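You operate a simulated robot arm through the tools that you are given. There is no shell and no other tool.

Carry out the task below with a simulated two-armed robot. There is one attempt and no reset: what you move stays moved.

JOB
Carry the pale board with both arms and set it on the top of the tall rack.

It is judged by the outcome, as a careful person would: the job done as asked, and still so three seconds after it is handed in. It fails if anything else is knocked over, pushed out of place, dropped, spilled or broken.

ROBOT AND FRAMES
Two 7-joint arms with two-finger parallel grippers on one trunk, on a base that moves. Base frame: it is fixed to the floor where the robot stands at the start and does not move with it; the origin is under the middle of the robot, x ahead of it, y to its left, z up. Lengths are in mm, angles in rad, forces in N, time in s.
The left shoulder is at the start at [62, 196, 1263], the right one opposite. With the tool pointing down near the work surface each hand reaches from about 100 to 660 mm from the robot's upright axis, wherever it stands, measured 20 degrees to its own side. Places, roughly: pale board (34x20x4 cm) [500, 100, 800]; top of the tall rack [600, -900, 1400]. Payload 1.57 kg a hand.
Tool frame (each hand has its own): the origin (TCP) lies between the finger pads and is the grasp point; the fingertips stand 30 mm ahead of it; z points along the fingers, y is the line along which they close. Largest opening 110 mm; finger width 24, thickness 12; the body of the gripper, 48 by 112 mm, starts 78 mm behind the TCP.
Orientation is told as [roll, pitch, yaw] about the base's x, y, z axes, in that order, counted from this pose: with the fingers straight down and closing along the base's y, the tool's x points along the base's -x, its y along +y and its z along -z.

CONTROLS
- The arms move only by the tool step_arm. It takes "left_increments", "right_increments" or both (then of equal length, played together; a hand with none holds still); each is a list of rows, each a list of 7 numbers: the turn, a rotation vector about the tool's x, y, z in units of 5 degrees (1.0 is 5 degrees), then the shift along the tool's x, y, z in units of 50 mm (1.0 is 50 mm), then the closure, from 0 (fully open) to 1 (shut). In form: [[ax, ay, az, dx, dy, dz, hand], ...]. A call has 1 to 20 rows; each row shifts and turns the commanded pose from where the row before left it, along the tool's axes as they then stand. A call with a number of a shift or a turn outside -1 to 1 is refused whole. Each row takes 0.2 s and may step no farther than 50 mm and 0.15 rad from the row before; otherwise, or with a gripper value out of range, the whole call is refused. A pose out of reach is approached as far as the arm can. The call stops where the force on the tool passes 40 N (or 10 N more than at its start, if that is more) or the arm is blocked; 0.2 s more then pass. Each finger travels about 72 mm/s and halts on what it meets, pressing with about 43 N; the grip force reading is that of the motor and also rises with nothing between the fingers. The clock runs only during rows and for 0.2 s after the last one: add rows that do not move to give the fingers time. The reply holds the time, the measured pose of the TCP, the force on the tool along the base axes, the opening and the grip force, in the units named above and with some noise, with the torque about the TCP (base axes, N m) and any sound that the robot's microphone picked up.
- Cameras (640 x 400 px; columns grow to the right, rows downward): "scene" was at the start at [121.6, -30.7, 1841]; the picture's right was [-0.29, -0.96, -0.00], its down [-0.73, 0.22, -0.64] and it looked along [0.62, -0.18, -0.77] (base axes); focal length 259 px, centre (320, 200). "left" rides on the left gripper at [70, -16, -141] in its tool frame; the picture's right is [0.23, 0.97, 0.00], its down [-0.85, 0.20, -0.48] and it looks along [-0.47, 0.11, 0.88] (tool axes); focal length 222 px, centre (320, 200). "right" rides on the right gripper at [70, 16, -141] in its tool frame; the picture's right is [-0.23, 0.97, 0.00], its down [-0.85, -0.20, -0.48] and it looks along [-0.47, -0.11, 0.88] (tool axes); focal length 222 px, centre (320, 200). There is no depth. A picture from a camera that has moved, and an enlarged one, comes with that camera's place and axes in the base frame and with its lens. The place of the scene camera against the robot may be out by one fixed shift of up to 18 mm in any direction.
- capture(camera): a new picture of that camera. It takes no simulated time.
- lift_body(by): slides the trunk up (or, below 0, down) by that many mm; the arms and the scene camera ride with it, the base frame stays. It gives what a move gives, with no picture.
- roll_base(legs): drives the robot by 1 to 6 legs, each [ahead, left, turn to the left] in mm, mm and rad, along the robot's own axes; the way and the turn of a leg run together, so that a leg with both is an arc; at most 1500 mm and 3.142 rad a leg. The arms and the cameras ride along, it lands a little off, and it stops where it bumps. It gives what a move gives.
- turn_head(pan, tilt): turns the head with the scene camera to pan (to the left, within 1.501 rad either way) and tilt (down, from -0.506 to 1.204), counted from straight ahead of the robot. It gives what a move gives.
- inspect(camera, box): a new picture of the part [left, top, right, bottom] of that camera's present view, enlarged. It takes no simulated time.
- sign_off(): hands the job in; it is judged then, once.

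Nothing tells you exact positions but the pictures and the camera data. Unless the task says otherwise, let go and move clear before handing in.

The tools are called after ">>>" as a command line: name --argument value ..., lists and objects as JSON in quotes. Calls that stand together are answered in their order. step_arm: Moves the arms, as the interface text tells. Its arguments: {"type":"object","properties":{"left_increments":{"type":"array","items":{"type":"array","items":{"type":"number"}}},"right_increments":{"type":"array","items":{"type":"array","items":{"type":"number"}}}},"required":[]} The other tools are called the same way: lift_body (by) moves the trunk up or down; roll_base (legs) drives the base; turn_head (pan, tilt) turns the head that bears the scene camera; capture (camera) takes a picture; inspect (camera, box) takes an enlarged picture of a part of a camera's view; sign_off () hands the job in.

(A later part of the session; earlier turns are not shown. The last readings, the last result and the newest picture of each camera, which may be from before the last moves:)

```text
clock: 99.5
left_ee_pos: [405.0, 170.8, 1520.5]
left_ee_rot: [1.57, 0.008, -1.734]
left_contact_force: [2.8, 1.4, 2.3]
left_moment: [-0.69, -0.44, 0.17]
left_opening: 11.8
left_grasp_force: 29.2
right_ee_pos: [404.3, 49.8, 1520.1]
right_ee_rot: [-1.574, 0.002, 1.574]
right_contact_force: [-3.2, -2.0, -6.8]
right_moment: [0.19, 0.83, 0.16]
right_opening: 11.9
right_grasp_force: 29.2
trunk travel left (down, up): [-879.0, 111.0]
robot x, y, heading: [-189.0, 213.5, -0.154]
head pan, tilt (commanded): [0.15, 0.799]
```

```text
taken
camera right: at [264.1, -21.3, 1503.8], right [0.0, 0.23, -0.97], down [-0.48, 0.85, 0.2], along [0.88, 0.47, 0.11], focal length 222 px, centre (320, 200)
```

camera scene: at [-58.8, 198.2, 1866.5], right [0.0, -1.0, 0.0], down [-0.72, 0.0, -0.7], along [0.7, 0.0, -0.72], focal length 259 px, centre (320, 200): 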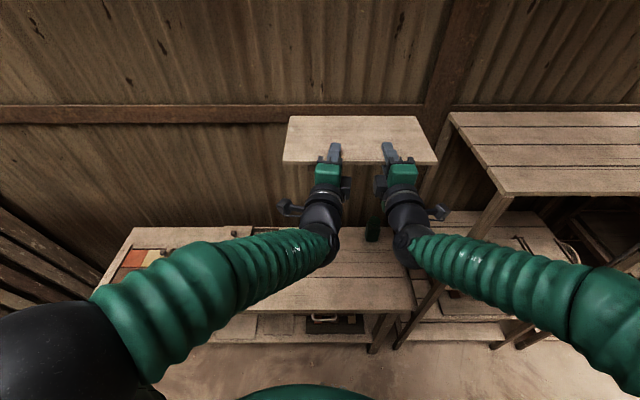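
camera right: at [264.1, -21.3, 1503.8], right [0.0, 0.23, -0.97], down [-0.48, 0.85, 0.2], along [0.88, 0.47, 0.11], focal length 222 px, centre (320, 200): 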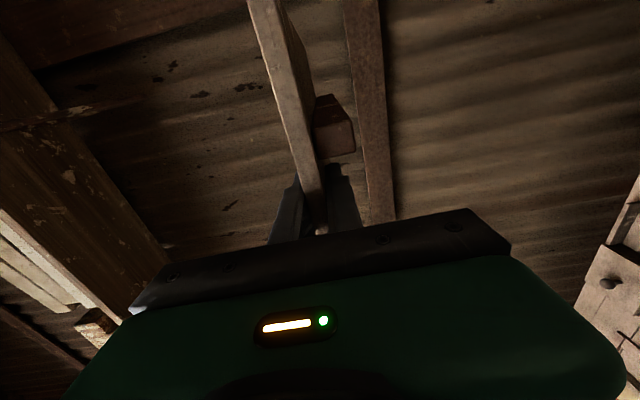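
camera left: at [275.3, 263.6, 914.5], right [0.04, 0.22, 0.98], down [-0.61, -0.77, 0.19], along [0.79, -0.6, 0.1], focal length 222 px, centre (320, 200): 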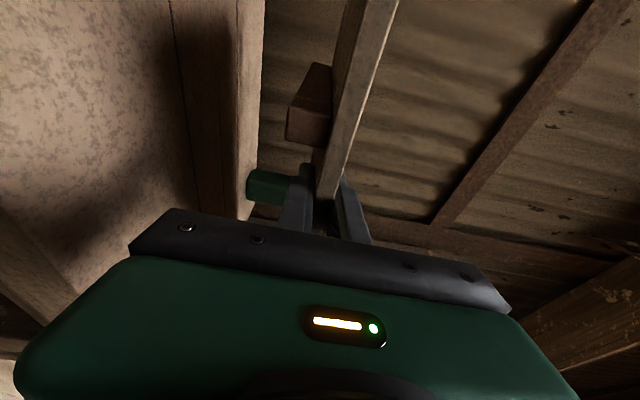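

Board is up at z≈1520 with a steady grip. Before driving, I'll measure the rack top more precisely from here.

>>> inspect --camera "scene" --box '[430, 90, 640, 220]'

>>> turn_head --pan -0.6 --tilt 0.6

>>> capture --camera "scene"

>>> turn_head --pan -1.2 --tilt 0.9

>>> capture --camera "scene"

```text
3.05 times, centred on (535, 155) of scene
camera zoom: at [-58.8, 198.2, 1866.5], right [0.0, -1.0, 0.0], down [-0.72, 0.0, -0.7], along [0.7, 0.0, -0.72], focal length 790 px, centre (-335, 337)
```

zoom: 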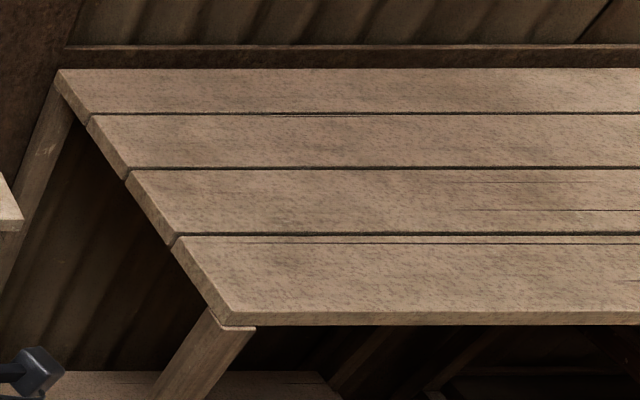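

```text
clock: 100.6
left_ee_pos: [403.6, 171.3, 1520.9]
left_ee_rot: [1.57, 0.008, -1.735]
left_contact_force: [2.9, 1.4, 1.3]
left_moment: [-0.75, -0.47, 0.16]
left_opening: 12.1
left_grasp_force: 28.8
right_ee_pos: [405.8, 49.9, 1519.7]
right_ee_rot: [-1.574, 0.001, 1.573]
right_contact_force: [-2.2, -1.4, -6.6]
right_moment: [0.23, 0.83, 0.14]
right_opening: 11.9
right_grasp_force: 29.2
trunk travel left (down, up): [-879.0, 111.0]
robot x, y, heading: [-187.3, 211.5, -0.153]
head pan, tilt (commanded): [-0.6, 0.6]
```

```text
taken
camera scene: at [-75.1, 138.0, 1883.4], right [-0.68, -0.73, 0.0], down [-0.41, 0.39, -0.82], along [0.6, -0.56, -0.57], focal length 259 px, centre (320, 200)
```

scene: 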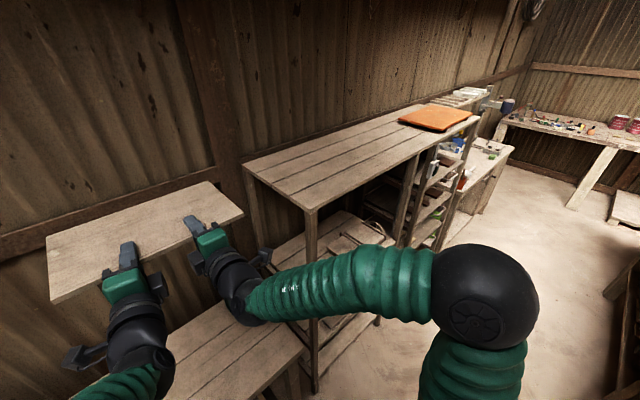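

```text
clock: 101.6
left_ee_pos: [404.7, 169.7, 1520.8]
left_ee_rot: [1.571, 0.007, -1.735]
left_contact_force: [2.4, 1.9, 1.0]
left_moment: [-0.71, -0.42, 0.07]
left_opening: 12.0
left_grasp_force: 28.6
right_ee_pos: [405.9, 49.9, 1521.7]
right_ee_rot: [-1.575, 0.002, 1.572]
right_contact_force: [-1.3, -1.6, -7.2]
right_moment: [0.21, 0.87, 0.06]
right_opening: 11.9
right_grasp_force: 28.9
trunk travel left (down, up): [-879.0, 111.0]
robot x, y, heading: [-190.6, 209.2, -0.155]
head pan, tilt (commanded): [-1.201, 0.901]
```

```text
taken
camera scene: at [-123.3, 124.7, 1858.7], right [-0.98, -0.22, 0.0], down [-0.17, 0.77, -0.62], along [0.13, -0.61, -0.78], focal length 259 px, centre (320, 200)
```

scene: 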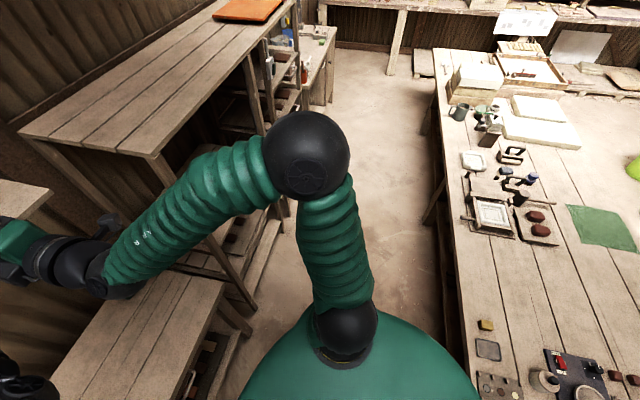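

The rack top is bare near its left half, at about z 1400–1437, front edge x≈400. The aisle is tight, so I'll pull the board toward the robot with both arms together in small steps (27 mm first), checking that neither arm hits a limit.

>>> step_arm --left_increments '[[0, 0, 0, -0.0154, 0, -0.185, 1.0], [0, 0, 0, -0.0154, 0, -0.185, 1.0], [0, 0, 0, -0.0154, 0, -0.185, 1.0], [0, 0, 0, 0, 0, 0, 1.0]]' --right_increments '[[0, 0, 0, -0.0148, 0, -0.185, 1.0], [0, 0, 0, -0.0148, 0, -0.185, 1.0], [0, 0, 0, -0.0148, 0, -0.185, 1.0], [0, 0, 0, 0, 0, 0, 1.0]]'

```text
clock: 102.6
left_ee_pos: [377.7, 173.5, 1519.4]
left_ee_rot: [1.568, 0.007, -1.735]
left_contact_force: [9.3, -0.1, -3.9]
left_moment: [-0.38, -0.64, 0.44]
left_opening: 12.1
left_grasp_force: 28.7
right_ee_pos: [378.5, 53.2, 1518.7]
right_ee_rot: [-1.574, 0.002, 1.575]
right_contact_force: [-10.0, 0.2, -1.4]
right_moment: [0.52, 0.98, 0.72]
right_opening: 11.7
right_grasp_force: 28.9
trunk travel left (down, up): [-879.0, 111.0]
robot x, y, heading: [-191.4, 210.1, -0.152]
head pan, tilt (commanded): [-1.201, 0.901]
```

>>> step_arm --left_increments '[[0, 0, 0, 0, 0, 0, 1.0], [0, 0, 0, 0, 0, 0, 1.0]]' --right_increments '[[0, 0, 0, 0, 0, 0, 1.0], [0, 0, 0, 0, 0, 0, 1.0]]'

```text
clock: 103.2
left_ee_pos: [375.4, 174.0, 1520.9]
left_ee_rot: [1.568, 0.007, -1.733]
left_contact_force: [13.4, -2.2, -6.6]
left_moment: [-0.32, -0.52, 0.86]
left_opening: 11.9
left_grasp_force: 28.8
right_ee_pos: [378.2, 53.5, 1520.3]
right_ee_rot: [-1.577, 0.002, 1.573]
right_contact_force: [-14.3, 0.9, 0.1]
right_moment: [0.65, 0.88, 0.73]
right_opening: 12.1
right_grasp_force: 29.4
trunk travel left (down, up): [-879.0, 111.0]
robot x, y, heading: [-186.9, 212.6, -0.154]
head pan, tilt (commanded): [-1.201, 0.901]
```

The two hands are pulling slightly against each other (about 14 N internal) because the left went back a bit more. I'll ease that by moving the left hand forward about 1 mm.

>>> step_arm --left_increments '[[0, 0, 0, 0, 0, 0.025, 1.0], [0, 0, 0, 0, 0, 0, 1.0]]' --right_increments '[[0, 0, 0, 0, 0, -0.01, 1.0], [0, 0, 0, 0, 0, 0, 1.0]]'

```text
clock: 103.8
left_ee_pos: [375.1, 171.0, 1521.2]
left_ee_rot: [1.572, 0.005, -1.737]
left_contact_force: [-11.1, 1.7, -2.9]
left_moment: [-0.53, -0.41, -0.61]
left_opening: 12.0
left_grasp_force: 29.2
right_ee_pos: [377.9, 50.1, 1519.9]
right_ee_rot: [-1.576, 0.003, 1.572]
right_contact_force: [10.3, -0.1, -3.3]
right_moment: [0.45, 0.84, -0.74]
right_opening: 11.6
right_grasp_force: 29.3
trunk travel left (down, up): [-879.0, 111.0]
robot x, y, heading: [-190.8, 212.8, -0.155]
head pan, tilt (commanded): [-1.201, 0.901]
```

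>>> step_arm --left_increments '[[0, 0, 0, 0, 0, -0.008, 1.0], [0, 0, 0, 0, 0, 0, 1.0]]' --right_increments '[[0, 0, 0, 0, 0, 0.007, 1.0], [0, 0, 0, 0, 0, 0, 1.0]]'

>>> turn_head --pan 0.0 --tilt 0.75

>>> capture --camera "scene"

```text
clock: 104.4
left_ee_pos: [376.9, 172.8, 1520.1]
left_ee_rot: [1.569, 0.007, -1.735]
left_contact_force: [-15.1, 1.0, -3.2]
left_moment: [-0.45, -0.6, -0.93]
left_opening: 12.0
left_grasp_force: 29.2
right_ee_pos: [377.6, 52.2, 1520.2]
right_ee_rot: [-1.576, 0.002, 1.571]
right_contact_force: [14.9, -1.6, -1.8]
right_moment: [0.43, 1.0, -0.93]
right_opening: 12.1
right_grasp_force: 29.7
trunk travel left (down, up): [-879.0, 111.0]
robot x, y, heading: [-186.2, 210.9, -0.156]
head pan, tilt (commanded): [-1.201, 0.901]
```

```text
clock: 105.8
left_ee_pos: [377.4, 173.0, 1519.6]
left_ee_rot: [1.568, 0.008, -1.736]
left_contact_force: [-12.0, 2.8, -4.0]
left_moment: [-0.3, -0.52, -0.88]
left_opening: 11.7
left_grasp_force: 28.8
right_ee_pos: [377.6, 51.7, 1520.4]
right_ee_rot: [-1.575, 0.004, 1.574]
right_contact_force: [11.8, -2.6, -1.3]
right_moment: [0.53, 0.97, -0.62]
right_opening: 11.9
right_grasp_force: 29.5
trunk travel left (down, up): [-879.0, 111.0]
robot x, y, heading: [-187.2, 211.0, -0.152]
head pan, tilt (commanded): [0.0, 0.75]
```

```text
taken
camera scene: at [-58.0, 185.8, 1870.5], right [-0.15, -0.99, 0.0], down [-0.68, 0.11, -0.73], along [0.72, -0.11, -0.68], focal length 259 px, centre (320, 200)
```

scene: 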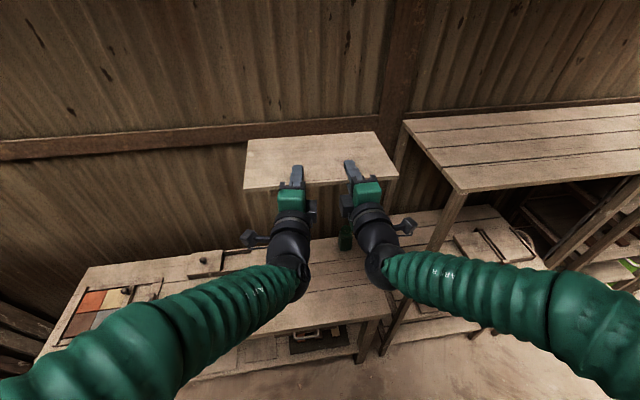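

>>> step_arm --left_increments '[[0, 0, 0, 0, 0, -0.012, 1.0], [0, 0, 0, 0, 0, 0, 1.0], [0, 0, 0, 0, 0, 0, 1.0], [0, 0, 0, 0, 0, 0, 1.0]]' --right_increments '[[0, 0, 0, 0, 0, 0.008, 1.0], [0, 0, 0, 0, 0, 0, 1.0], [0, 0, 0, 0, 0, 0, 1.0], [0, 0, 0, 0, 0, 0, 1.0]]'

```text
clock: 106.8
left_ee_pos: [378.0, 173.0, 1519.9]
left_ee_rot: [1.569, 0.008, -1.73]
left_contact_force: [15.4, -0.4, -6.9]
left_moment: [-0.2, -0.35, 0.89]
left_opening: 12.0
left_grasp_force: 28.6
right_ee_pos: [378.2, 53.8, 1520.2]
right_ee_rot: [-1.572, 0.002, 1.575]
right_contact_force: [-15.5, 0.9, 1.2]
right_moment: [0.72, 0.75, 0.9]
right_opening: 12.2
right_grasp_force: 29.7
trunk travel left (down, up): [-879.0, 111.0]
robot x, y, heading: [-188.5, 214.6, -0.154]
head pan, tilt (commanded): [0.0, 0.75]
```

The small alternating internal force (±15 N) comes from millimetre-level jitter between the arms, and the grip is unaffected. I'll continue retracting in two short stages, watching it.

>>> step_arm --left_increments '[[0, 0, 0, -0.0154, 0, -0.185, 1.0], [0, 0, 0, -0.0154, 0, -0.185, 1.0], [0, 0, 0, 0, 0, 0, 1.0]]' --right_increments '[[0, 0, 0, -0.0148, 0, -0.185, 1.0], [0, 0, 0, -0.0148, 0, -0.185, 1.0], [0, 0, 0, 0, 0, 0, 1.0]]'

```text
clock: 107.6
left_ee_pos: [359.0, 172.2, 1521.2]
left_ee_rot: [1.568, 0.006, -1.737]
left_contact_force: [3.5, 0.2, -2.1]
left_moment: [-0.5, -0.29, 0.02]
left_opening: 11.7
left_grasp_force: 29.3
right_ee_pos: [360.0, 52.6, 1520.2]
right_ee_rot: [-1.573, 0.001, 1.573]
right_contact_force: [-3.8, 0.2, -3.4]
right_moment: [0.51, 0.69, 0.34]
right_opening: 12.0
right_grasp_force: 29.2
trunk travel left (down, up): [-879.0, 111.0]
robot x, y, heading: [-187.0, 210.3, -0.155]
head pan, tilt (commanded): [0.0, 0.75]
```

Forces are low now. Another 18 mm back.

>>> step_arm --left_increments '[[0, 0, 0, -0.0154, 0, -0.18, 1.0], [0, 0, 0, -0.0154, 0, -0.18, 1.0], [0, 0, 0, 0, 0, 0, 1.0]]' --right_increments '[[0, 0, 0, -0.0148, 0, -0.18, 1.0], [0, 0, 0, -0.0148, 0, -0.18, 1.0], [0, 0, 0, 0, 0, 0, 1.0]]'

```text
clock: 108.4
left_ee_pos: [342.3, 175.4, 1520.6]
left_ee_rot: [1.569, 0.006, -1.736]
left_contact_force: [-12.0, 1.0, 2.6]
left_moment: [-0.77, -0.3, -0.82]
left_opening: 11.7
left_grasp_force: 29.8
right_ee_pos: [343.5, 53.0, 1520.0]
right_ee_rot: [-1.572, 0.002, 1.57]
right_contact_force: [12.6, -1.1, -8.4]
right_moment: [0.22, 0.66, -0.68]
right_opening: 12.0
right_grasp_force: 29.5
trunk travel left (down, up): [-879.0, 111.0]
robot x, y, heading: [-186.9, 209.3, -0.154]
head pan, tilt (commanded): [0.0, 0.75]
```

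The board is now close in, with TCP x≈343. I'll drive forward 100 mm to keep clear of the rear bench, then sideways toward the rack in stages with the board above rack height.

>>> roll_base --legs '[[98.8, 15.3, 0]]'

>>> roll_base --legs '[[38, -247, 0]]'

>>> capture --camera "scene"

>>> capture --camera "right"

```text
clock: 109.5
left_ee_pos: [422.7, 173.7, 1527.5]
left_ee_rot: [1.581, 0.008, -1.735]
left_contact_force: [-0.4, 2.5, 1.4]
left_moment: [-0.76, -0.16, -0.99]
left_opening: 12.0
left_grasp_force: 28.7
right_ee_pos: [422.8, 52.4, 1526.6]
right_ee_rot: [-1.588, 0.001, 1.575]
right_contact_force: [0.0, -3.7, -6.0]
right_moment: [0.19, 0.6, 1.0]
right_opening: 11.8
right_grasp_force: 29.3
trunk travel left (down, up): [-879.0, 111.0]
robot x, y, heading: [-91.4, 213.3, -0.148]
head pan, tilt (commanded): [0.0, 0.75]
```

```text
clock: 111.4
left_ee_pos: [439.6, -77.8, 1520.5]
left_ee_rot: [1.569, 0.005, -1.733]
left_contact_force: [-0.5, -1.6, -1.3]
left_moment: [-0.54, -0.29, 0.88]
left_opening: 12.2
left_grasp_force: 29.3
right_ee_pos: [441.2, -198.6, 1520.0]
right_ee_rot: [-1.574, 0.001, 1.575]
right_contact_force: [0.6, 3.0, -3.6]
right_moment: [0.4, 0.64, -0.91]
right_opening: 11.9
right_grasp_force: 29.4
trunk travel left (down, up): [-879.0, 111.0]
robot x, y, heading: [-93.2, -43.3, -0.155]
head pan, tilt (commanded): [0.0, 0.75]
```

```text
taken
camera scene: at [41.1, -68.3, 1870.4], right [-0.15, -0.99, 0.0], down [-0.68, 0.1, -0.73], along [0.72, -0.11, -0.68], focal length 259 px, centre (320, 200)
```

scene: 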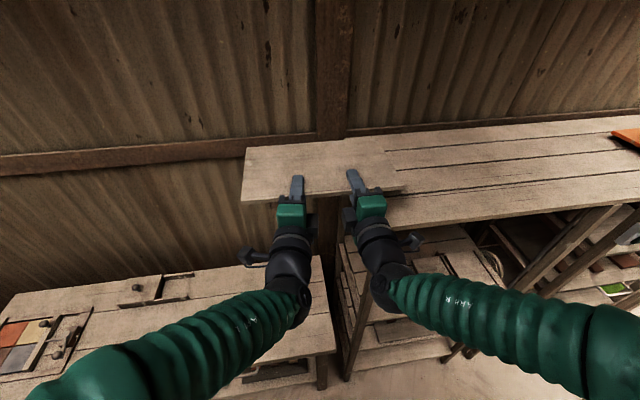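

```text
taken
camera right: at [300.0, -270.3, 1503.6], right [0.0, 0.23, -0.97], down [-0.48, 0.85, 0.2], along [0.88, 0.47, 0.11], focal length 222 px, centre (320, 200)
```

right: 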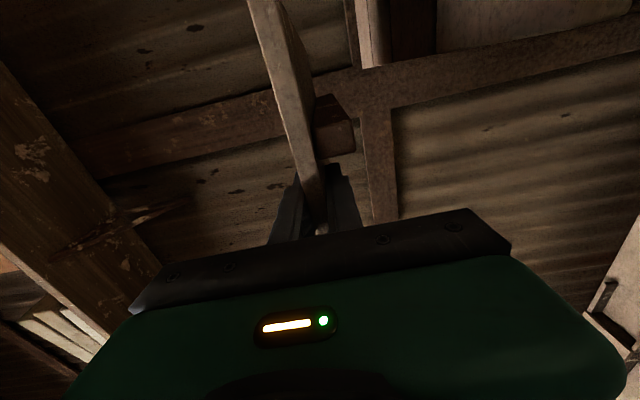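

The carry is steady, and the board is passing above the rack's left end with clearance. I'll continue sideways.

>>> roll_base --legs '[[33, -211, 0]]'

>>> roll_base --legs '[[33, -211, 0]]'

>>> capture --camera "scene"

>>> capture --camera "right"

>>> capture --camera "left"

```text
clock: 113.0
left_ee_pos: [439.2, -284.7, 1521.5]
left_ee_rot: [1.571, 0.0, -1.735]
left_contact_force: [-0.5, 0.1, -3.5]
left_moment: [-0.37, -0.24, 0.9]
left_opening: 11.8
left_grasp_force: 29.4
right_ee_pos: [439.8, -405.6, 1521.3]
right_ee_rot: [-1.574, 0.005, 1.575]
right_contact_force: [0.8, 2.0, -2.3]
right_moment: [0.44, 0.66, -1.0]
right_opening: 12.0
right_grasp_force: 29.0
trunk travel left (down, up): [-879.0, 111.0]
robot x, y, heading: [-90.2, -258.8, -0.154]
head pan, tilt (commanded): [0.0, 0.75]
```

```text
clock: 114.7
left_ee_pos: [438.5, -493.2, 1521.4]
left_ee_rot: [1.573, -0.005, -1.735]
left_contact_force: [-1.4, -0.8, -3.1]
left_moment: [-0.33, -0.26, 0.86]
left_opening: 12.0
left_grasp_force: 29.3
right_ee_pos: [439.8, -614.2, 1522.0]
right_ee_rot: [-1.574, 0.011, 1.572]
right_contact_force: [1.7, 2.5, -0.9]
right_moment: [0.51, 0.69, -1.05]
right_opening: 11.8
right_grasp_force: 29.6
trunk travel left (down, up): [-879.0, 111.0]
robot x, y, heading: [-88.8, -474.5, -0.155]
head pan, tilt (commanded): [0.0, 0.75]
```

```text
taken
camera scene: at [41.7, -478.0, 1870.5], right [-0.15, -0.99, 0.01], down [-0.68, 0.1, -0.73], along [0.72, -0.12, -0.68], focal length 259 px, centre (320, 200)
```

scene: 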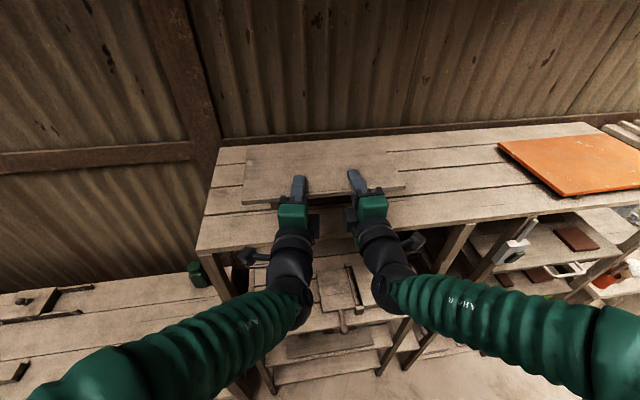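

```text
taken
camera right: at [298.7, -686.0, 1506.1], right [0.0, 0.22, -0.98], down [-0.48, 0.86, 0.19], along [0.88, 0.47, 0.11], focal length 222 px, centre (320, 200)
```

right: 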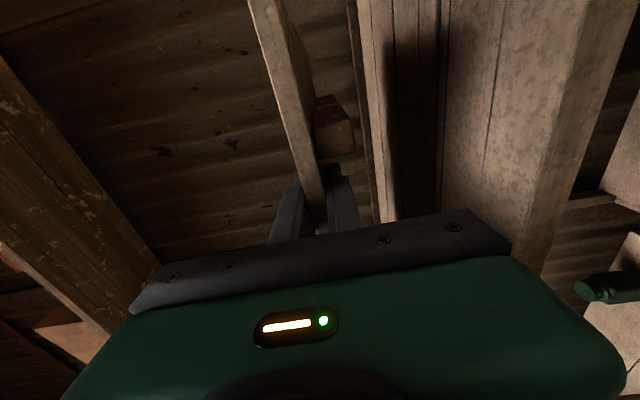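

```text
taken
camera left: at [310.3, -401.5, 1504.2], right [0.04, 0.23, 0.97], down [-0.61, -0.76, 0.2], along [0.79, -0.6, 0.11], focal length 222 px, centre (320, 200)
```

left: 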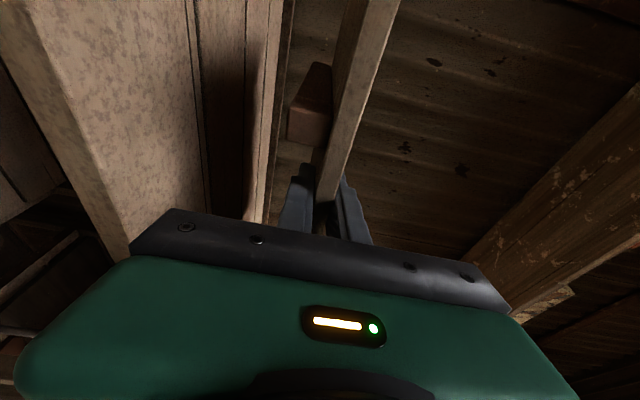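

The board is now over the rack around y −384…−724, well clear of the orange sheet. I'll measure the rack's top height and front edge using the wrist cameras before lowering.

>>> inspect --camera "right" --box '[320, 0, 640, 200]'

>>> inspect --camera "left" --box '[0, 0, 320, 200]'

>>> inspect --camera "scene" --box '[190, 120, 460, 290]'

```text
2.00 times, centred on (480, 100) of right
camera zoom: at [298.7, -686.0, 1506.1], right [0.0, 0.22, -0.98], down [-0.48, 0.86, 0.19], along [0.88, 0.47, 0.11], focal length 444 px, centre (0, 400)
```

zoom: 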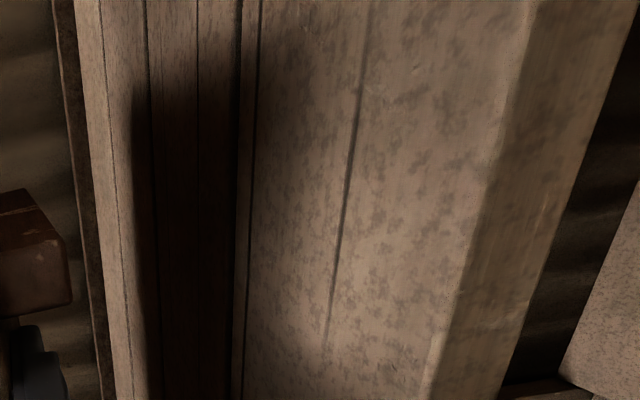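

```text
2.00 times, centred on (160, 100) of left
camera zoom: at [310.3, -401.5, 1504.2], right [0.04, 0.23, 0.97], down [-0.61, -0.76, 0.2], along [0.79, -0.6, 0.11], focal length 444 px, centre (640, 400)
```

zoom: 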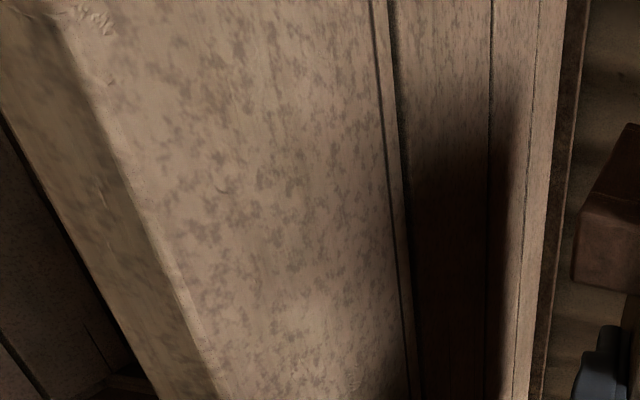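

```text
2.35 times, centred on (325, 205) of scene
camera zoom: at [41.7, -478.0, 1870.5], right [-0.15, -0.99, 0.01], down [-0.68, 0.1, -0.73], along [0.72, -0.12, -0.68], focal length 610 px, centre (308, 188)
```

zoom: 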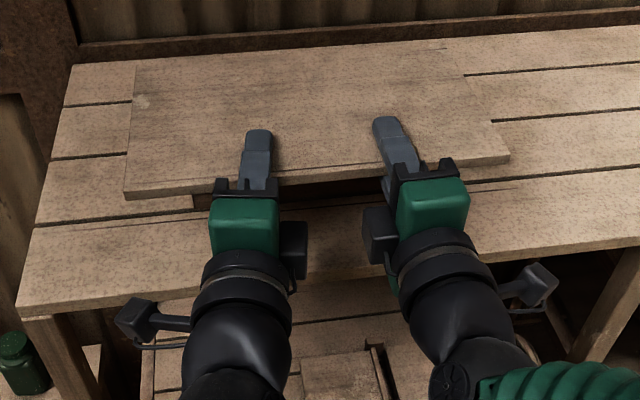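

A second view from a slightly lower height will resolve the rack's height and edge by triangulation, so I'll lower 25 mm (the battens stay well above the rack).

>>> lift_body --by -25

>>> inspect --camera "right" --box '[320, 0, 640, 200]'

>>> inspect --camera "left" --box '[0, 0, 320, 200]'

```text
clock: 115.4
left_ee_pos: [436.3, -499.9, 1496.7]
left_ee_rot: [1.572, 0.002, -1.733]
left_contact_force: [2.7, 1.6, -4.7]
left_moment: [-0.39, -0.38, -0.2]
left_opening: 11.8
left_grasp_force: 29.2
right_ee_pos: [439.6, -621.7, 1497.2]
right_ee_rot: [-1.575, 0.006, 1.575]
right_contact_force: [-3.0, -1.6, -1.3]
right_moment: [0.61, 0.81, 0.55]
right_opening: 11.7
right_grasp_force: 29.4
trunk travel left (down, up): [-854.0, 136.0]
robot x, y, heading: [-91.0, -471.0, -0.153]
head pan, tilt (commanded): [0.0, 0.75]
```

```text
2.00 times, centred on (480, 100) of right
camera zoom: at [297.8, -692.1, 1480.3], right [0.0, 0.22, -0.98], down [-0.48, 0.85, 0.19], along [0.88, 0.47, 0.11], focal length 444 px, centre (0, 400)
```

zoom: 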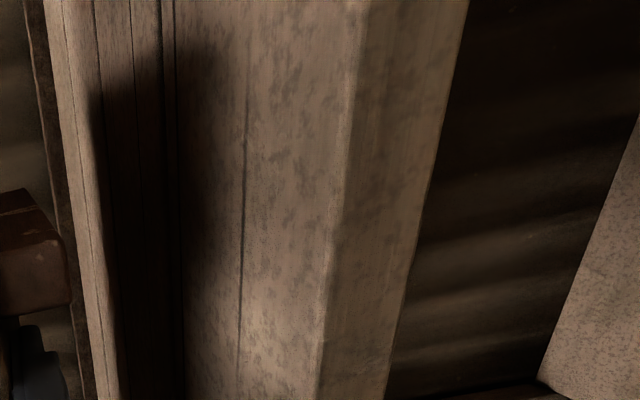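

```text
2.00 times, centred on (160, 100) of left
camera zoom: at [309.0, -407.7, 1479.9], right [0.03, 0.22, 0.97], down [-0.61, -0.77, 0.2], along [0.79, -0.6, 0.11], focal length 444 px, centre (640, 400)
```

zoom: 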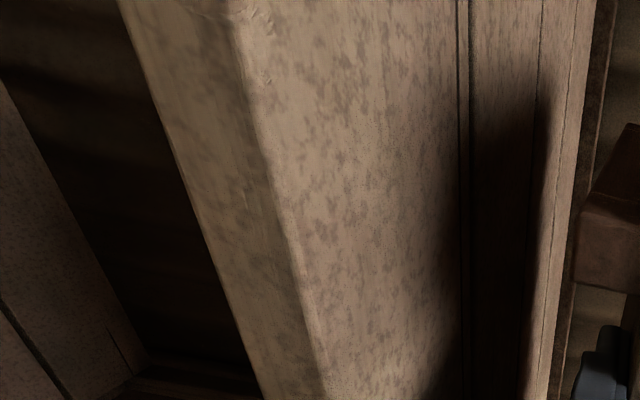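

Triangulation gives the rack's front edge at x≈395 and top z≈1415. I'll nudge the base 12 mm forward so the board lands fully on the rack, lower another 20 mm and re-measure.

>>> roll_base --legs '[[11.9, 1.8, 0]]'

>>> lift_body --by -20

>>> inspect --camera "right" --box '[240, 0, 560, 200]'

>>> inspect --camera "left" --box '[80, 0, 400, 200]'

```text
clock: 116.2
left_ee_pos: [443.5, -510.8, 1498.5]
left_ee_rot: [1.575, 0.006, -1.734]
left_contact_force: [8.4, -0.4, -5.0]
left_moment: [-0.2, -0.29, 0.62]
left_opening: 11.9
left_grasp_force: 29.1
right_ee_pos: [445.1, -630.9, 1496.9]
right_ee_rot: [-1.579, -0.001, 1.574]
right_contact_force: [-7.5, 0.8, 0.0]
right_moment: [0.52, 0.67, 0.37]
right_opening: 11.9
right_grasp_force: 29.3
trunk travel left (down, up): [-854.0, 136.0]
robot x, y, heading: [-79.9, -471.0, -0.152]
head pan, tilt (commanded): [0.0, 0.75]
```

```text
clock: 116.8
left_ee_pos: [446.7, -510.2, 1475.8]
left_ee_rot: [1.574, 0.006, -1.733]
left_contact_force: [1.5, -0.2, -4.8]
left_moment: [-0.22, -0.51, 0.08]
left_opening: 12.0
left_grasp_force: 29.6
right_ee_pos: [446.7, -631.5, 1475.7]
right_ee_rot: [-1.58, -0.003, 1.575]
right_contact_force: [-3.0, 0.4, -0.4]
right_moment: [0.45, 0.9, 0.25]
right_opening: 11.8
right_grasp_force: 29.6
trunk travel left (down, up): [-834.0, 156.0]
robot x, y, heading: [-78.7, -475.8, -0.15]
head pan, tilt (commanded): [0.0, 0.75]
```

```text
2.00 times, centred on (400, 100) of right
camera zoom: at [307.1, -702.6, 1459.2], right [0.01, 0.23, -0.97], down [-0.48, 0.85, 0.2], along [0.88, 0.47, 0.12], focal length 444 px, centre (160, 400)
```

zoom: 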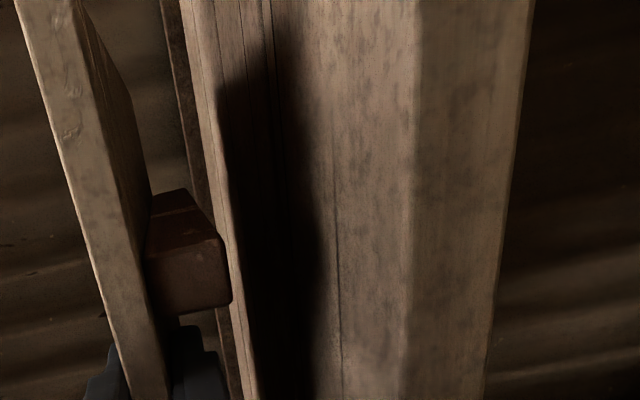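

```text
2.00 times, centred on (240, 100) of left
camera zoom: at [318.3, -418.1, 1460.8], right [0.03, 0.22, 0.98], down [-0.61, -0.77, 0.19], along [0.79, -0.6, 0.11], focal length 444 px, centre (480, 400)
```

zoom: 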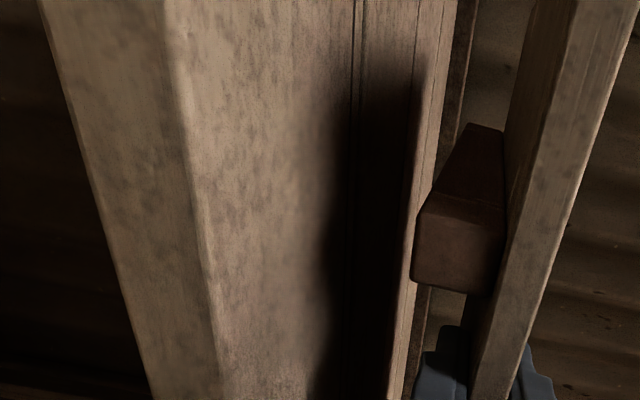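

Consistent result: rack top z≈1418, front edge x≈392, and the battens' undersides at about z 1449 now. I'll lower 22 mm, then creep down to contact.

>>> lift_body --by -22

>>> inspect --camera "right" --box '[240, 0, 560, 200]'

>>> inspect --camera "left" --box '[80, 0, 400, 200]'

```text
clock: 117.5
left_ee_pos: [447.6, -505.8, 1455.5]
left_ee_rot: [1.574, 0.003, -1.732]
left_contact_force: [2.1, 0.0, -5.7]
left_moment: [-0.16, -0.48, 0.02]
left_opening: 11.9
left_grasp_force: 29.2
right_ee_pos: [449.1, -626.3, 1453.9]
right_ee_rot: [-1.577, 0.002, 1.575]
right_contact_force: [-2.0, 0.9, -0.2]
right_moment: [0.47, 0.9, 0.25]
right_opening: 11.6
right_grasp_force: 29.1
trunk travel left (down, up): [-812.0, 178.0]
robot x, y, heading: [-75.1, -474.5, -0.154]
head pan, tilt (commanded): [0.0, 0.75]
```

```text
2.00 times, centred on (400, 100) of right
camera zoom: at [308.3, -697.3, 1437.7], right [0.01, 0.22, -0.97], down [-0.48, 0.85, 0.19], along [0.88, 0.47, 0.11], focal length 444 px, centre (160, 400)
```

zoom: 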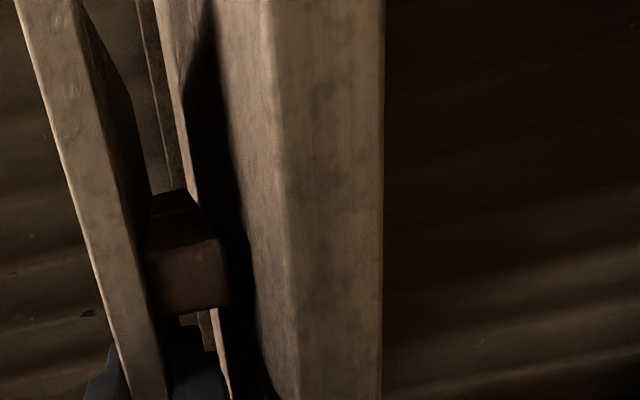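

```text
2.00 times, centred on (240, 100) of left
camera zoom: at [319.5, -412.8, 1438.3], right [0.03, 0.22, 0.97], down [-0.61, -0.77, 0.19], along [0.79, -0.6, 0.11], focal length 444 px, centre (480, 400)
```

zoom: 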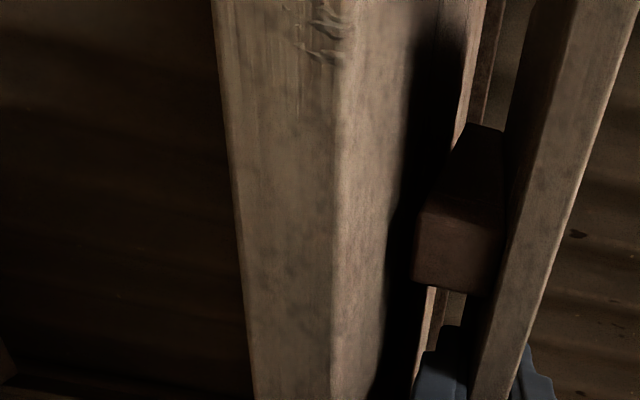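

About 9 mm remain. I'll creep down.

>>> lift_body --by -5

>>> lift_body --by -3

>>> inspect --camera "right" --box '[240, 0, 560, 200]'

>>> inspect --camera "left" --box '[80, 0, 400, 200]'

```text
clock: 118.1
left_ee_pos: [448.3, -507.3, 1449.9]
left_ee_rot: [1.572, 0.004, -1.734]
left_contact_force: [1.0, 0.3, -5.4]
left_moment: [-0.26, -0.45, -0.05]
left_opening: 11.7
left_grasp_force: 29.2
right_ee_pos: [449.0, -628.4, 1449.9]
right_ee_rot: [-1.578, 0.002, 1.575]
right_contact_force: [-1.2, 0.2, -1.2]
right_moment: [0.51, 0.9, 0.21]
right_opening: 12.1
right_grasp_force: 29.3
trunk travel left (down, up): [-807.0, 183.0]
robot x, y, heading: [-78.8, -475.5, -0.158]
head pan, tilt (commanded): [0.0, 0.75]
```

```text
clock: 118.6
left_ee_pos: [444.5, -504.9, 1448.4]
left_ee_rot: [1.573, 0.004, -1.735]
left_contact_force: [2.7, -1.0, -1.2]
left_moment: [-0.49, -0.48, 0.28]
left_opening: 11.8
left_grasp_force: 29.9
right_ee_pos: [449.1, -626.2, 1448.1]
right_ee_rot: [-1.581, 0.002, 1.574]
right_contact_force: [-1.1, 1.0, 5.9]
right_moment: [0.22, 1.02, 0.19]
right_opening: 11.8
right_grasp_force: 29.7
trunk travel left (down, up): [-804.0, 186.0]
robot x, y, heading: [-78.6, -469.1, -0.154]
head pan, tilt (commanded): [0.0, 0.75]
```

```text
2.00 times, centred on (400, 100) of right
camera zoom: at [306.8, -697.6, 1430.9], right [0.01, 0.22, -0.97], down [-0.48, 0.85, 0.19], along [0.88, 0.47, 0.12], focal length 444 px, centre (160, 400)
```

zoom: 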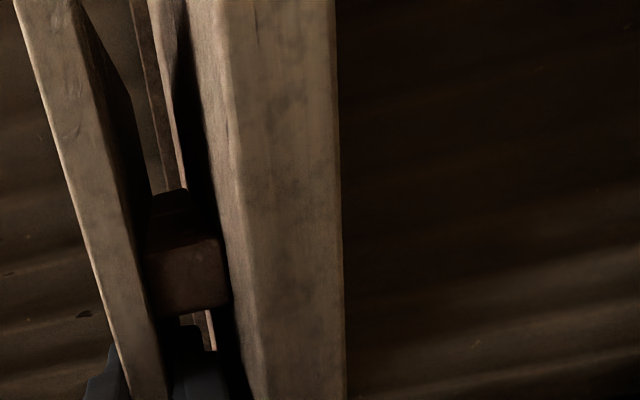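

```text
2.00 times, centred on (240, 100) of left
camera zoom: at [317.9, -413.2, 1431.3], right [0.03, 0.22, 0.97], down [-0.61, -0.77, 0.19], along [0.79, -0.6, 0.11], focal length 444 px, centre (480, 400)
```

zoom: 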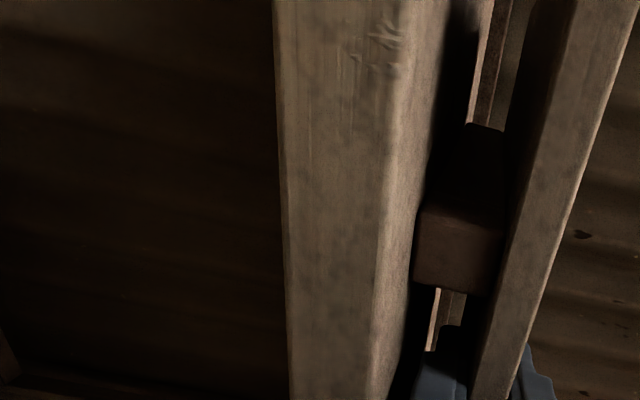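

The forces show first contact with the rack. I'll lower 2 mm more to seat it.

>>> lift_body --by -2

>>> inspect --camera "right" --box '[240, 40, 400, 200]'

>>> inspect --camera "left" --box '[240, 20, 400, 180]'

```text
clock: 119.1
left_ee_pos: [446.0, -506.9, 1448.2]
left_ee_rot: [1.578, 0.004, -1.733]
left_contact_force: [9.7, 0.3, 9.3]
left_moment: [-0.23, -0.22, -0.29]
left_opening: 12.0
left_grasp_force: 29.7
right_ee_pos: [448.4, -626.1, 1447.8]
right_ee_rot: [-1.586, 0.002, 1.572]
right_contact_force: [0.2, -1.1, 22.1]
right_moment: [0.27, 1.17, 0.75]
right_opening: 12.2
right_grasp_force: 29.5
trunk travel left (down, up): [-802.0, 188.0]
robot x, y, heading: [-76.1, -472.3, -0.156]
head pan, tilt (commanded): [0.0, 0.75]
```

```text
2.50 times, centred on (320, 120) of right
camera zoom: at [306.7, -697.5, 1430.4], right [0.01, 0.22, -0.97], down [-0.48, 0.85, 0.19], along [0.88, 0.47, 0.12], focal length 555 px, centre (320, 400)
```

zoom: 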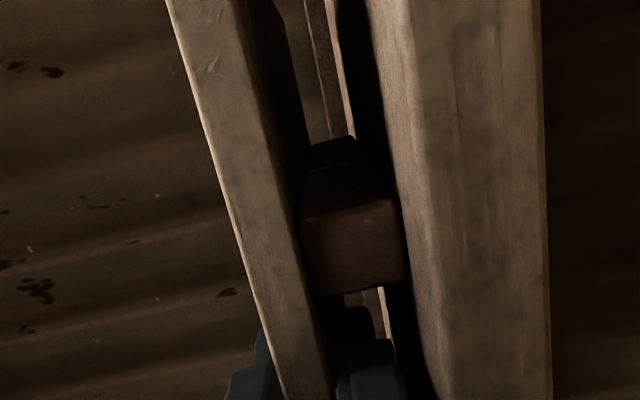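

```text
2.50 times, centred on (320, 100) of left
camera zoom: at [317.9, -413.2, 1430.8], right [0.03, 0.22, 0.97], down [-0.61, -0.77, 0.19], along [0.79, -0.6, 0.11], focal length 555 px, centre (320, 450)
```

zoom: 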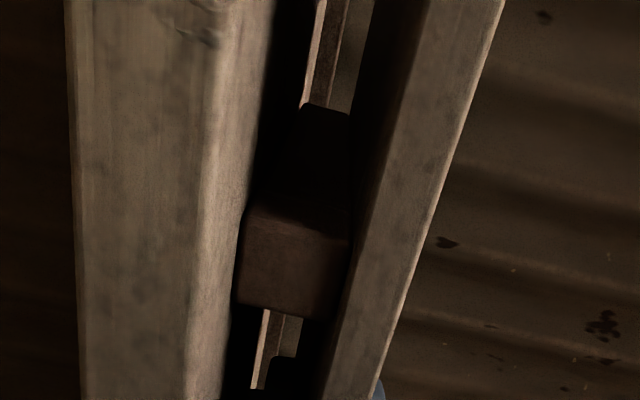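

The board is firmly seated: the rack now carries it (about 31 N of upward reaction). I'll ease the trunk up 1 mm to relax the pressure and then open both grippers slightly, to about 20 mm.

>>> lift_body --by 1.2

>>> step_arm --left_increments '[[0, 0, 0, 0, 0, 0, 0.87], [0, 0, 0, 0, 0, 0, 0.85], [0, 0, 0, 0, 0, 0, 0.83], [0, 0, 0, 0, 0, 0, 0.815], [0, 0, 0, 0, 0, 0, 0.815]]' --right_increments '[[0, 0, 0, 0, 0, 0, 0.87], [0, 0, 0, 0, 0, 0, 0.85], [0, 0, 0, 0, 0, 0, 0.83], [0, 0, 0, 0, 0, 0, 0.815], [0, 0, 0, 0, 0, 0, 0.815]]'

>>> inspect --camera "right" --box '[240, 40, 400, 240]'

>>> inspect --camera "left" --box '[240, 20, 400, 240]'

```text
clock: 119.6
left_ee_pos: [445.6, -507.2, 1448.0]
left_ee_rot: [1.577, 0.004, -1.732]
left_contact_force: [8.7, -4.1, 12.2]
left_moment: [-0.39, -0.12, 0.86]
left_opening: 11.8
left_grasp_force: 29.3
right_ee_pos: [447.7, -626.3, 1448.6]
right_ee_rot: [-1.582, 0.001, 1.573]
right_contact_force: [5.1, 2.5, 25.0]
right_moment: [0.18, 1.13, -0.37]
right_opening: 11.7
right_grasp_force: 29.0
trunk travel left (down, up): [-803.0, 187.0]
robot x, y, heading: [-76.7, -469.8, -0.153]
head pan, tilt (commanded): [0.0, 0.75]
```

```text
clock: 120.8
left_ee_pos: [444.9, -505.6, 1445.2]
left_ee_rot: [1.575, 0.004, -1.732]
left_contact_force: [-0.9, 0.4, -0.5]
left_moment: [-0.01, -0.01, 0.01]
left_opening: 20.3
left_grasp_force: 0.0
right_ee_pos: [447.8, -627.0, 1446.9]
right_ee_rot: [-1.578, 0.001, 1.575]
right_contact_force: [-0.8, -0.1, 1.7]
right_moment: [0.0, 0.08, -0.04]
right_opening: 19.1
right_grasp_force: 0.0
trunk travel left (down, up): [-803.0, 187.0]
robot x, y, heading: [-76.8, -471.0, -0.156]
head pan, tilt (commanded): [0.0, 0.75]
```

```text
2.00 times, centred on (320, 140) of right
camera zoom: at [306.2, -698.3, 1429.1], right [0.01, 0.22, -0.97], down [-0.48, 0.85, 0.19], along [0.88, 0.47, 0.11], focal length 444 px, centre (320, 320)
```

zoom: 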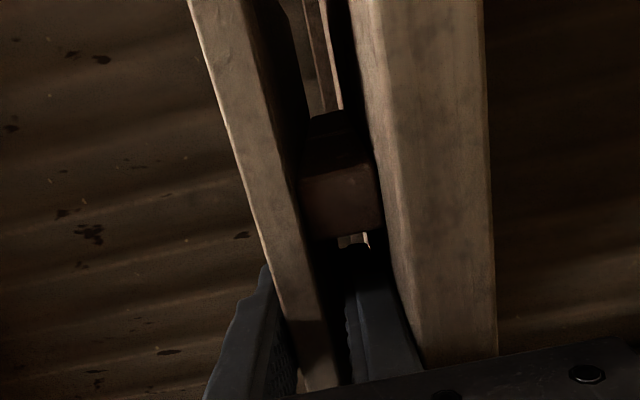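

```text
1.82 times, centred on (320, 130) of left
camera zoom: at [317.6, -413.7, 1430.1], right [0.03, 0.22, 0.97], down [-0.61, -0.77, 0.19], along [0.79, -0.6, 0.11], focal length 404 px, centre (320, 327)
```

zoom: 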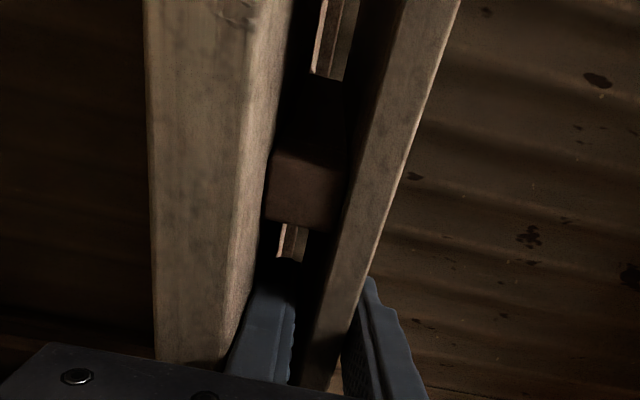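

The board is released and resting on its own (hand forces near zero). Now I'll slide the fingers straight back out from under it, in short steps.

>>> step_arm --left_increments '[[0, 0, 0, 0, 0, -0.2, 0.815], [0, 0, 0, 0, 0, -0.2, 0.815], [0, 0, 0, 0, 0, 0, 0.815]]' --right_increments '[[0, 0, 0, 0, 0, -0.2, 0.815], [0, 0, 0, 0, 0, -0.2, 0.815], [0, 0, 0, 0, 0, 0, 0.815]]'

>>> capture --camera "scene"

```text
clock: 121.6
left_ee_pos: [426.8, -502.8, 1448.8]
left_ee_rot: [1.574, 0.004, -1.733]
left_contact_force: [0.6, 0.6, -0.4]
left_moment: [-0.02, 0.02, 0.0]
left_opening: 20.3
left_grasp_force: 0.0
right_ee_pos: [428.7, -625.9, 1445.9]
right_ee_rot: [-1.577, 0.0, 1.574]
right_contact_force: [-0.1, 0.5, 1.9]
right_moment: [0.01, 0.1, 0.02]
right_opening: 19.1
right_grasp_force: 0.1
trunk travel left (down, up): [-803.0, 187.0]
robot x, y, heading: [-77.6, -471.6, -0.149]
head pan, tilt (commanded): [0.0, 0.75]
```

```text
taken
camera scene: at [50.5, -496.5, 1794.9], right [-0.15, -0.99, 0.0], down [-0.67, 0.1, -0.73], along [0.72, -0.11, -0.68], focal length 259 px, centre (320, 200)
```

scene: 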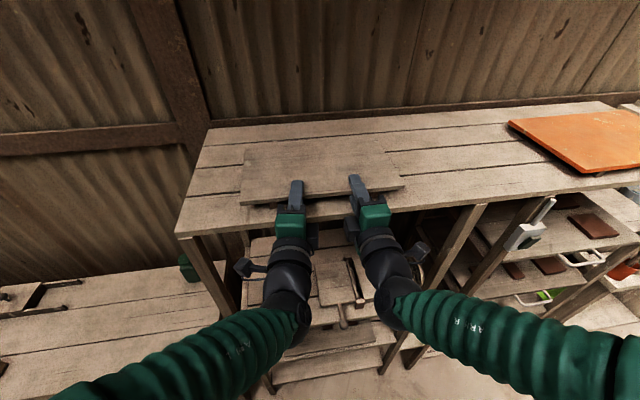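

Withdrawal is going smoothly; the right lower finger may be grazing the rack, so I'll raise that hand 1.5 mm and continue back 20 mm.

>>> step_arm --left_increments '[[0, 0, 0, 0, -0.02, 0, 0.815], [0, 0, 0, 0, 0, -0.2, 0.815], [0, 0, 0, 0, 0, -0.2, 0.815], [0, 0, 0, 0, 0, 0, 0.815]]' --right_increments '[[0, 0, 0, 0, -0.03, 0, 0.815], [0, 0, 0, 0, 0, -0.2, 0.815], [0, 0, 0, 0, 0, -0.2, 0.815], [0, 0, 0, 0, 0, 0, 0.815]]'

>>> inspect --camera "scene" --box '[220, 110, 430, 250]'

```text
clock: 122.6
left_ee_pos: [405.4, -499.9, 1445.6]
left_ee_rot: [1.574, 0.005, -1.736]
left_contact_force: [-0.5, 0.1, 0.5]
left_moment: [-0.01, 0.04, 0.0]
left_opening: 19.5
left_grasp_force: 0.0
right_ee_pos: [408.1, -627.4, 1447.2]
right_ee_rot: [-1.578, 0.001, 1.573]
right_contact_force: [0.5, 0.7, 1.2]
right_moment: [0.02, 0.02, -0.02]
right_opening: 20.5
right_grasp_force: 0.0
trunk travel left (down, up): [-803.0, 187.0]
robot x, y, heading: [-80.2, -467.6, -0.154]
head pan, tilt (commanded): [0.0, 0.75]
```

```text
2.86 times, centred on (325, 180) of scene
camera zoom: at [50.6, -496.2, 1794.9], right [-0.15, -0.99, 0.0], down [-0.67, 0.1, -0.73], along [0.72, -0.11, -0.68], focal length 740 px, centre (306, 257)
```

zoom: 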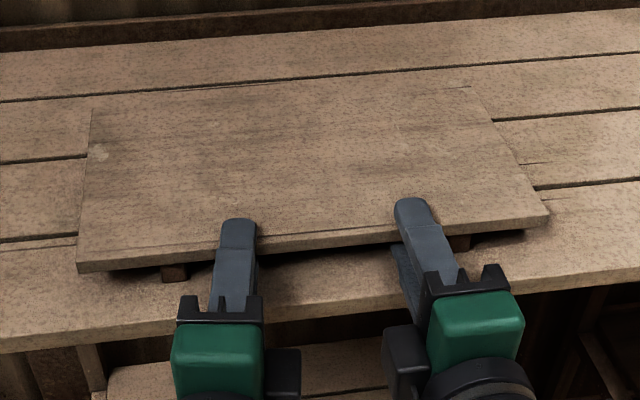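

The board sits squarely on the rack, about 27 mm behind its front edge. The fingertips still overlap by ~18 mm, so I'll continue back.

>>> step_arm --left_increments '[[0, 0, 0, 0, 0.0, -0.2, 0.815], [0, 0, 0, 0, 0, 0, 0.815]]' --right_increments '[[0, 0, 0, 0, 0.0, -0.2, 0.815], [0, 0, 0, 0, 0, 0, 0.815]]'

```text
clock: 123.2
left_ee_pos: [394.8, -497.4, 1447.4]
left_ee_rot: [1.575, 0.005, -1.734]
left_contact_force: [0.3, 0.3, -0.1]
left_moment: [0.0, -0.01, 0.01]
left_opening: 20.3
left_grasp_force: 0.1
right_ee_pos: [395.7, -628.0, 1446.9]
right_ee_rot: [-1.579, 0.003, 1.576]
right_contact_force: [-0.5, 0.1, -0.9]
right_moment: [-0.01, 0.0, 0.03]
right_opening: 20.4
right_grasp_force: 0.0
trunk travel left (down, up): [-803.0, 187.0]
robot x, y, heading: [-72.5, -472.3, -0.156]
head pan, tilt (commanded): [0.0, 0.75]
```

>>> step_arm --left_increments '[[0, 0, 0, 0, 0.0, -0.12, 0.815], [0, 0, 0, 0, 0, -0.12, 0.815], [0, 0, 0, 0, 0, 0, 0.815]]' --right_increments '[[0, 0, 0, 0, 0.0, -0.12, 0.815], [0, 0, 0, 0, 0, -0.12, 0.815], [0, 0, 0, 0, 0, 0, 0.815]]'

>>> inspect --camera "scene" --box '[220, 110, 430, 250]'

>>> capture --camera "left"

>>> capture --camera "right"

```text
clock: 124.0
left_ee_pos: [385.3, -495.9, 1445.0]
left_ee_rot: [1.573, 0.006, -1.733]
left_contact_force: [0.4, -0.1, 0.3]
left_moment: [-0.01, 0.04, -0.01]
left_opening: 20.1
left_grasp_force: 0.0
right_ee_pos: [393.1, -627.3, 1447.8]
right_ee_rot: [-1.58, 0.003, 1.576]
right_contact_force: [-0.1, -0.1, 0.3]
right_moment: [0.0, -0.01, 0.02]
right_opening: 20.1
right_grasp_force: 0.0
right hand out of reach, approached as far as the arm can: row 2
trunk travel left (down, up): [-803.0, 187.0]
robot x, y, heading: [-77.5, -470.0, -0.154]
head pan, tilt (commanded): [0.0, 0.75]
```

```text
2.86 times, centred on (325, 180) of scene
camera zoom: at [51.1, -496.3, 1794.8], right [-0.15, -0.99, 0.0], down [-0.68, 0.1, -0.73], along [0.72, -0.11, -0.68], focal length 740 px, centre (306, 257)
```

zoom: 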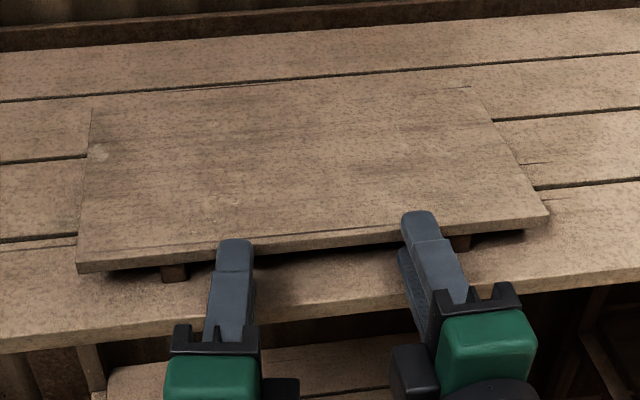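

```text
taken
camera left: at [257.2, -403.6, 1429.2], right [0.03, 0.22, 0.97], down [-0.61, -0.77, 0.19], along [0.79, -0.6, 0.11], focal length 222 px, centre (320, 200)
```

left: 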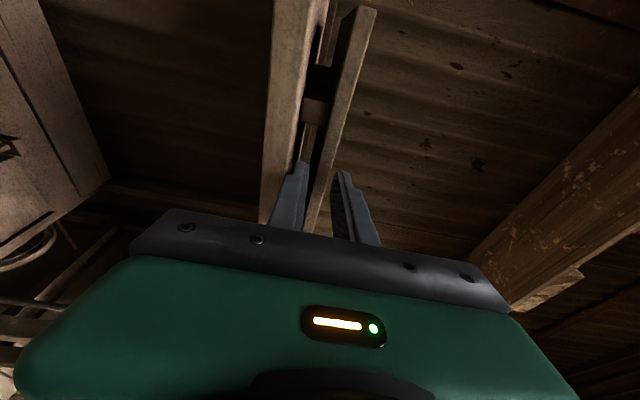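

```text
taken
camera right: at [251.5, -699.3, 1430.7], right [0.01, 0.23, -0.97], down [-0.48, 0.85, 0.19], along [0.88, 0.47, 0.11], focal length 222 px, centre (320, 200)
```

right: 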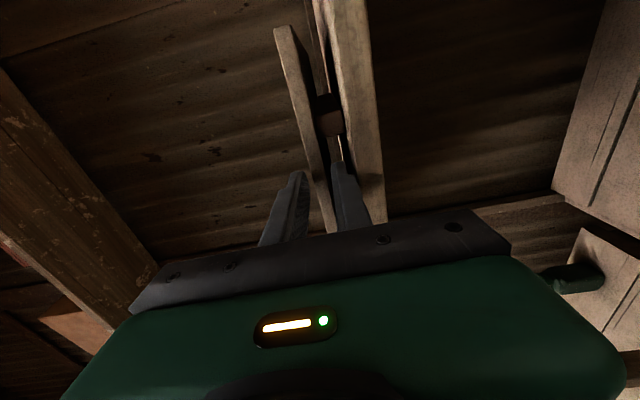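

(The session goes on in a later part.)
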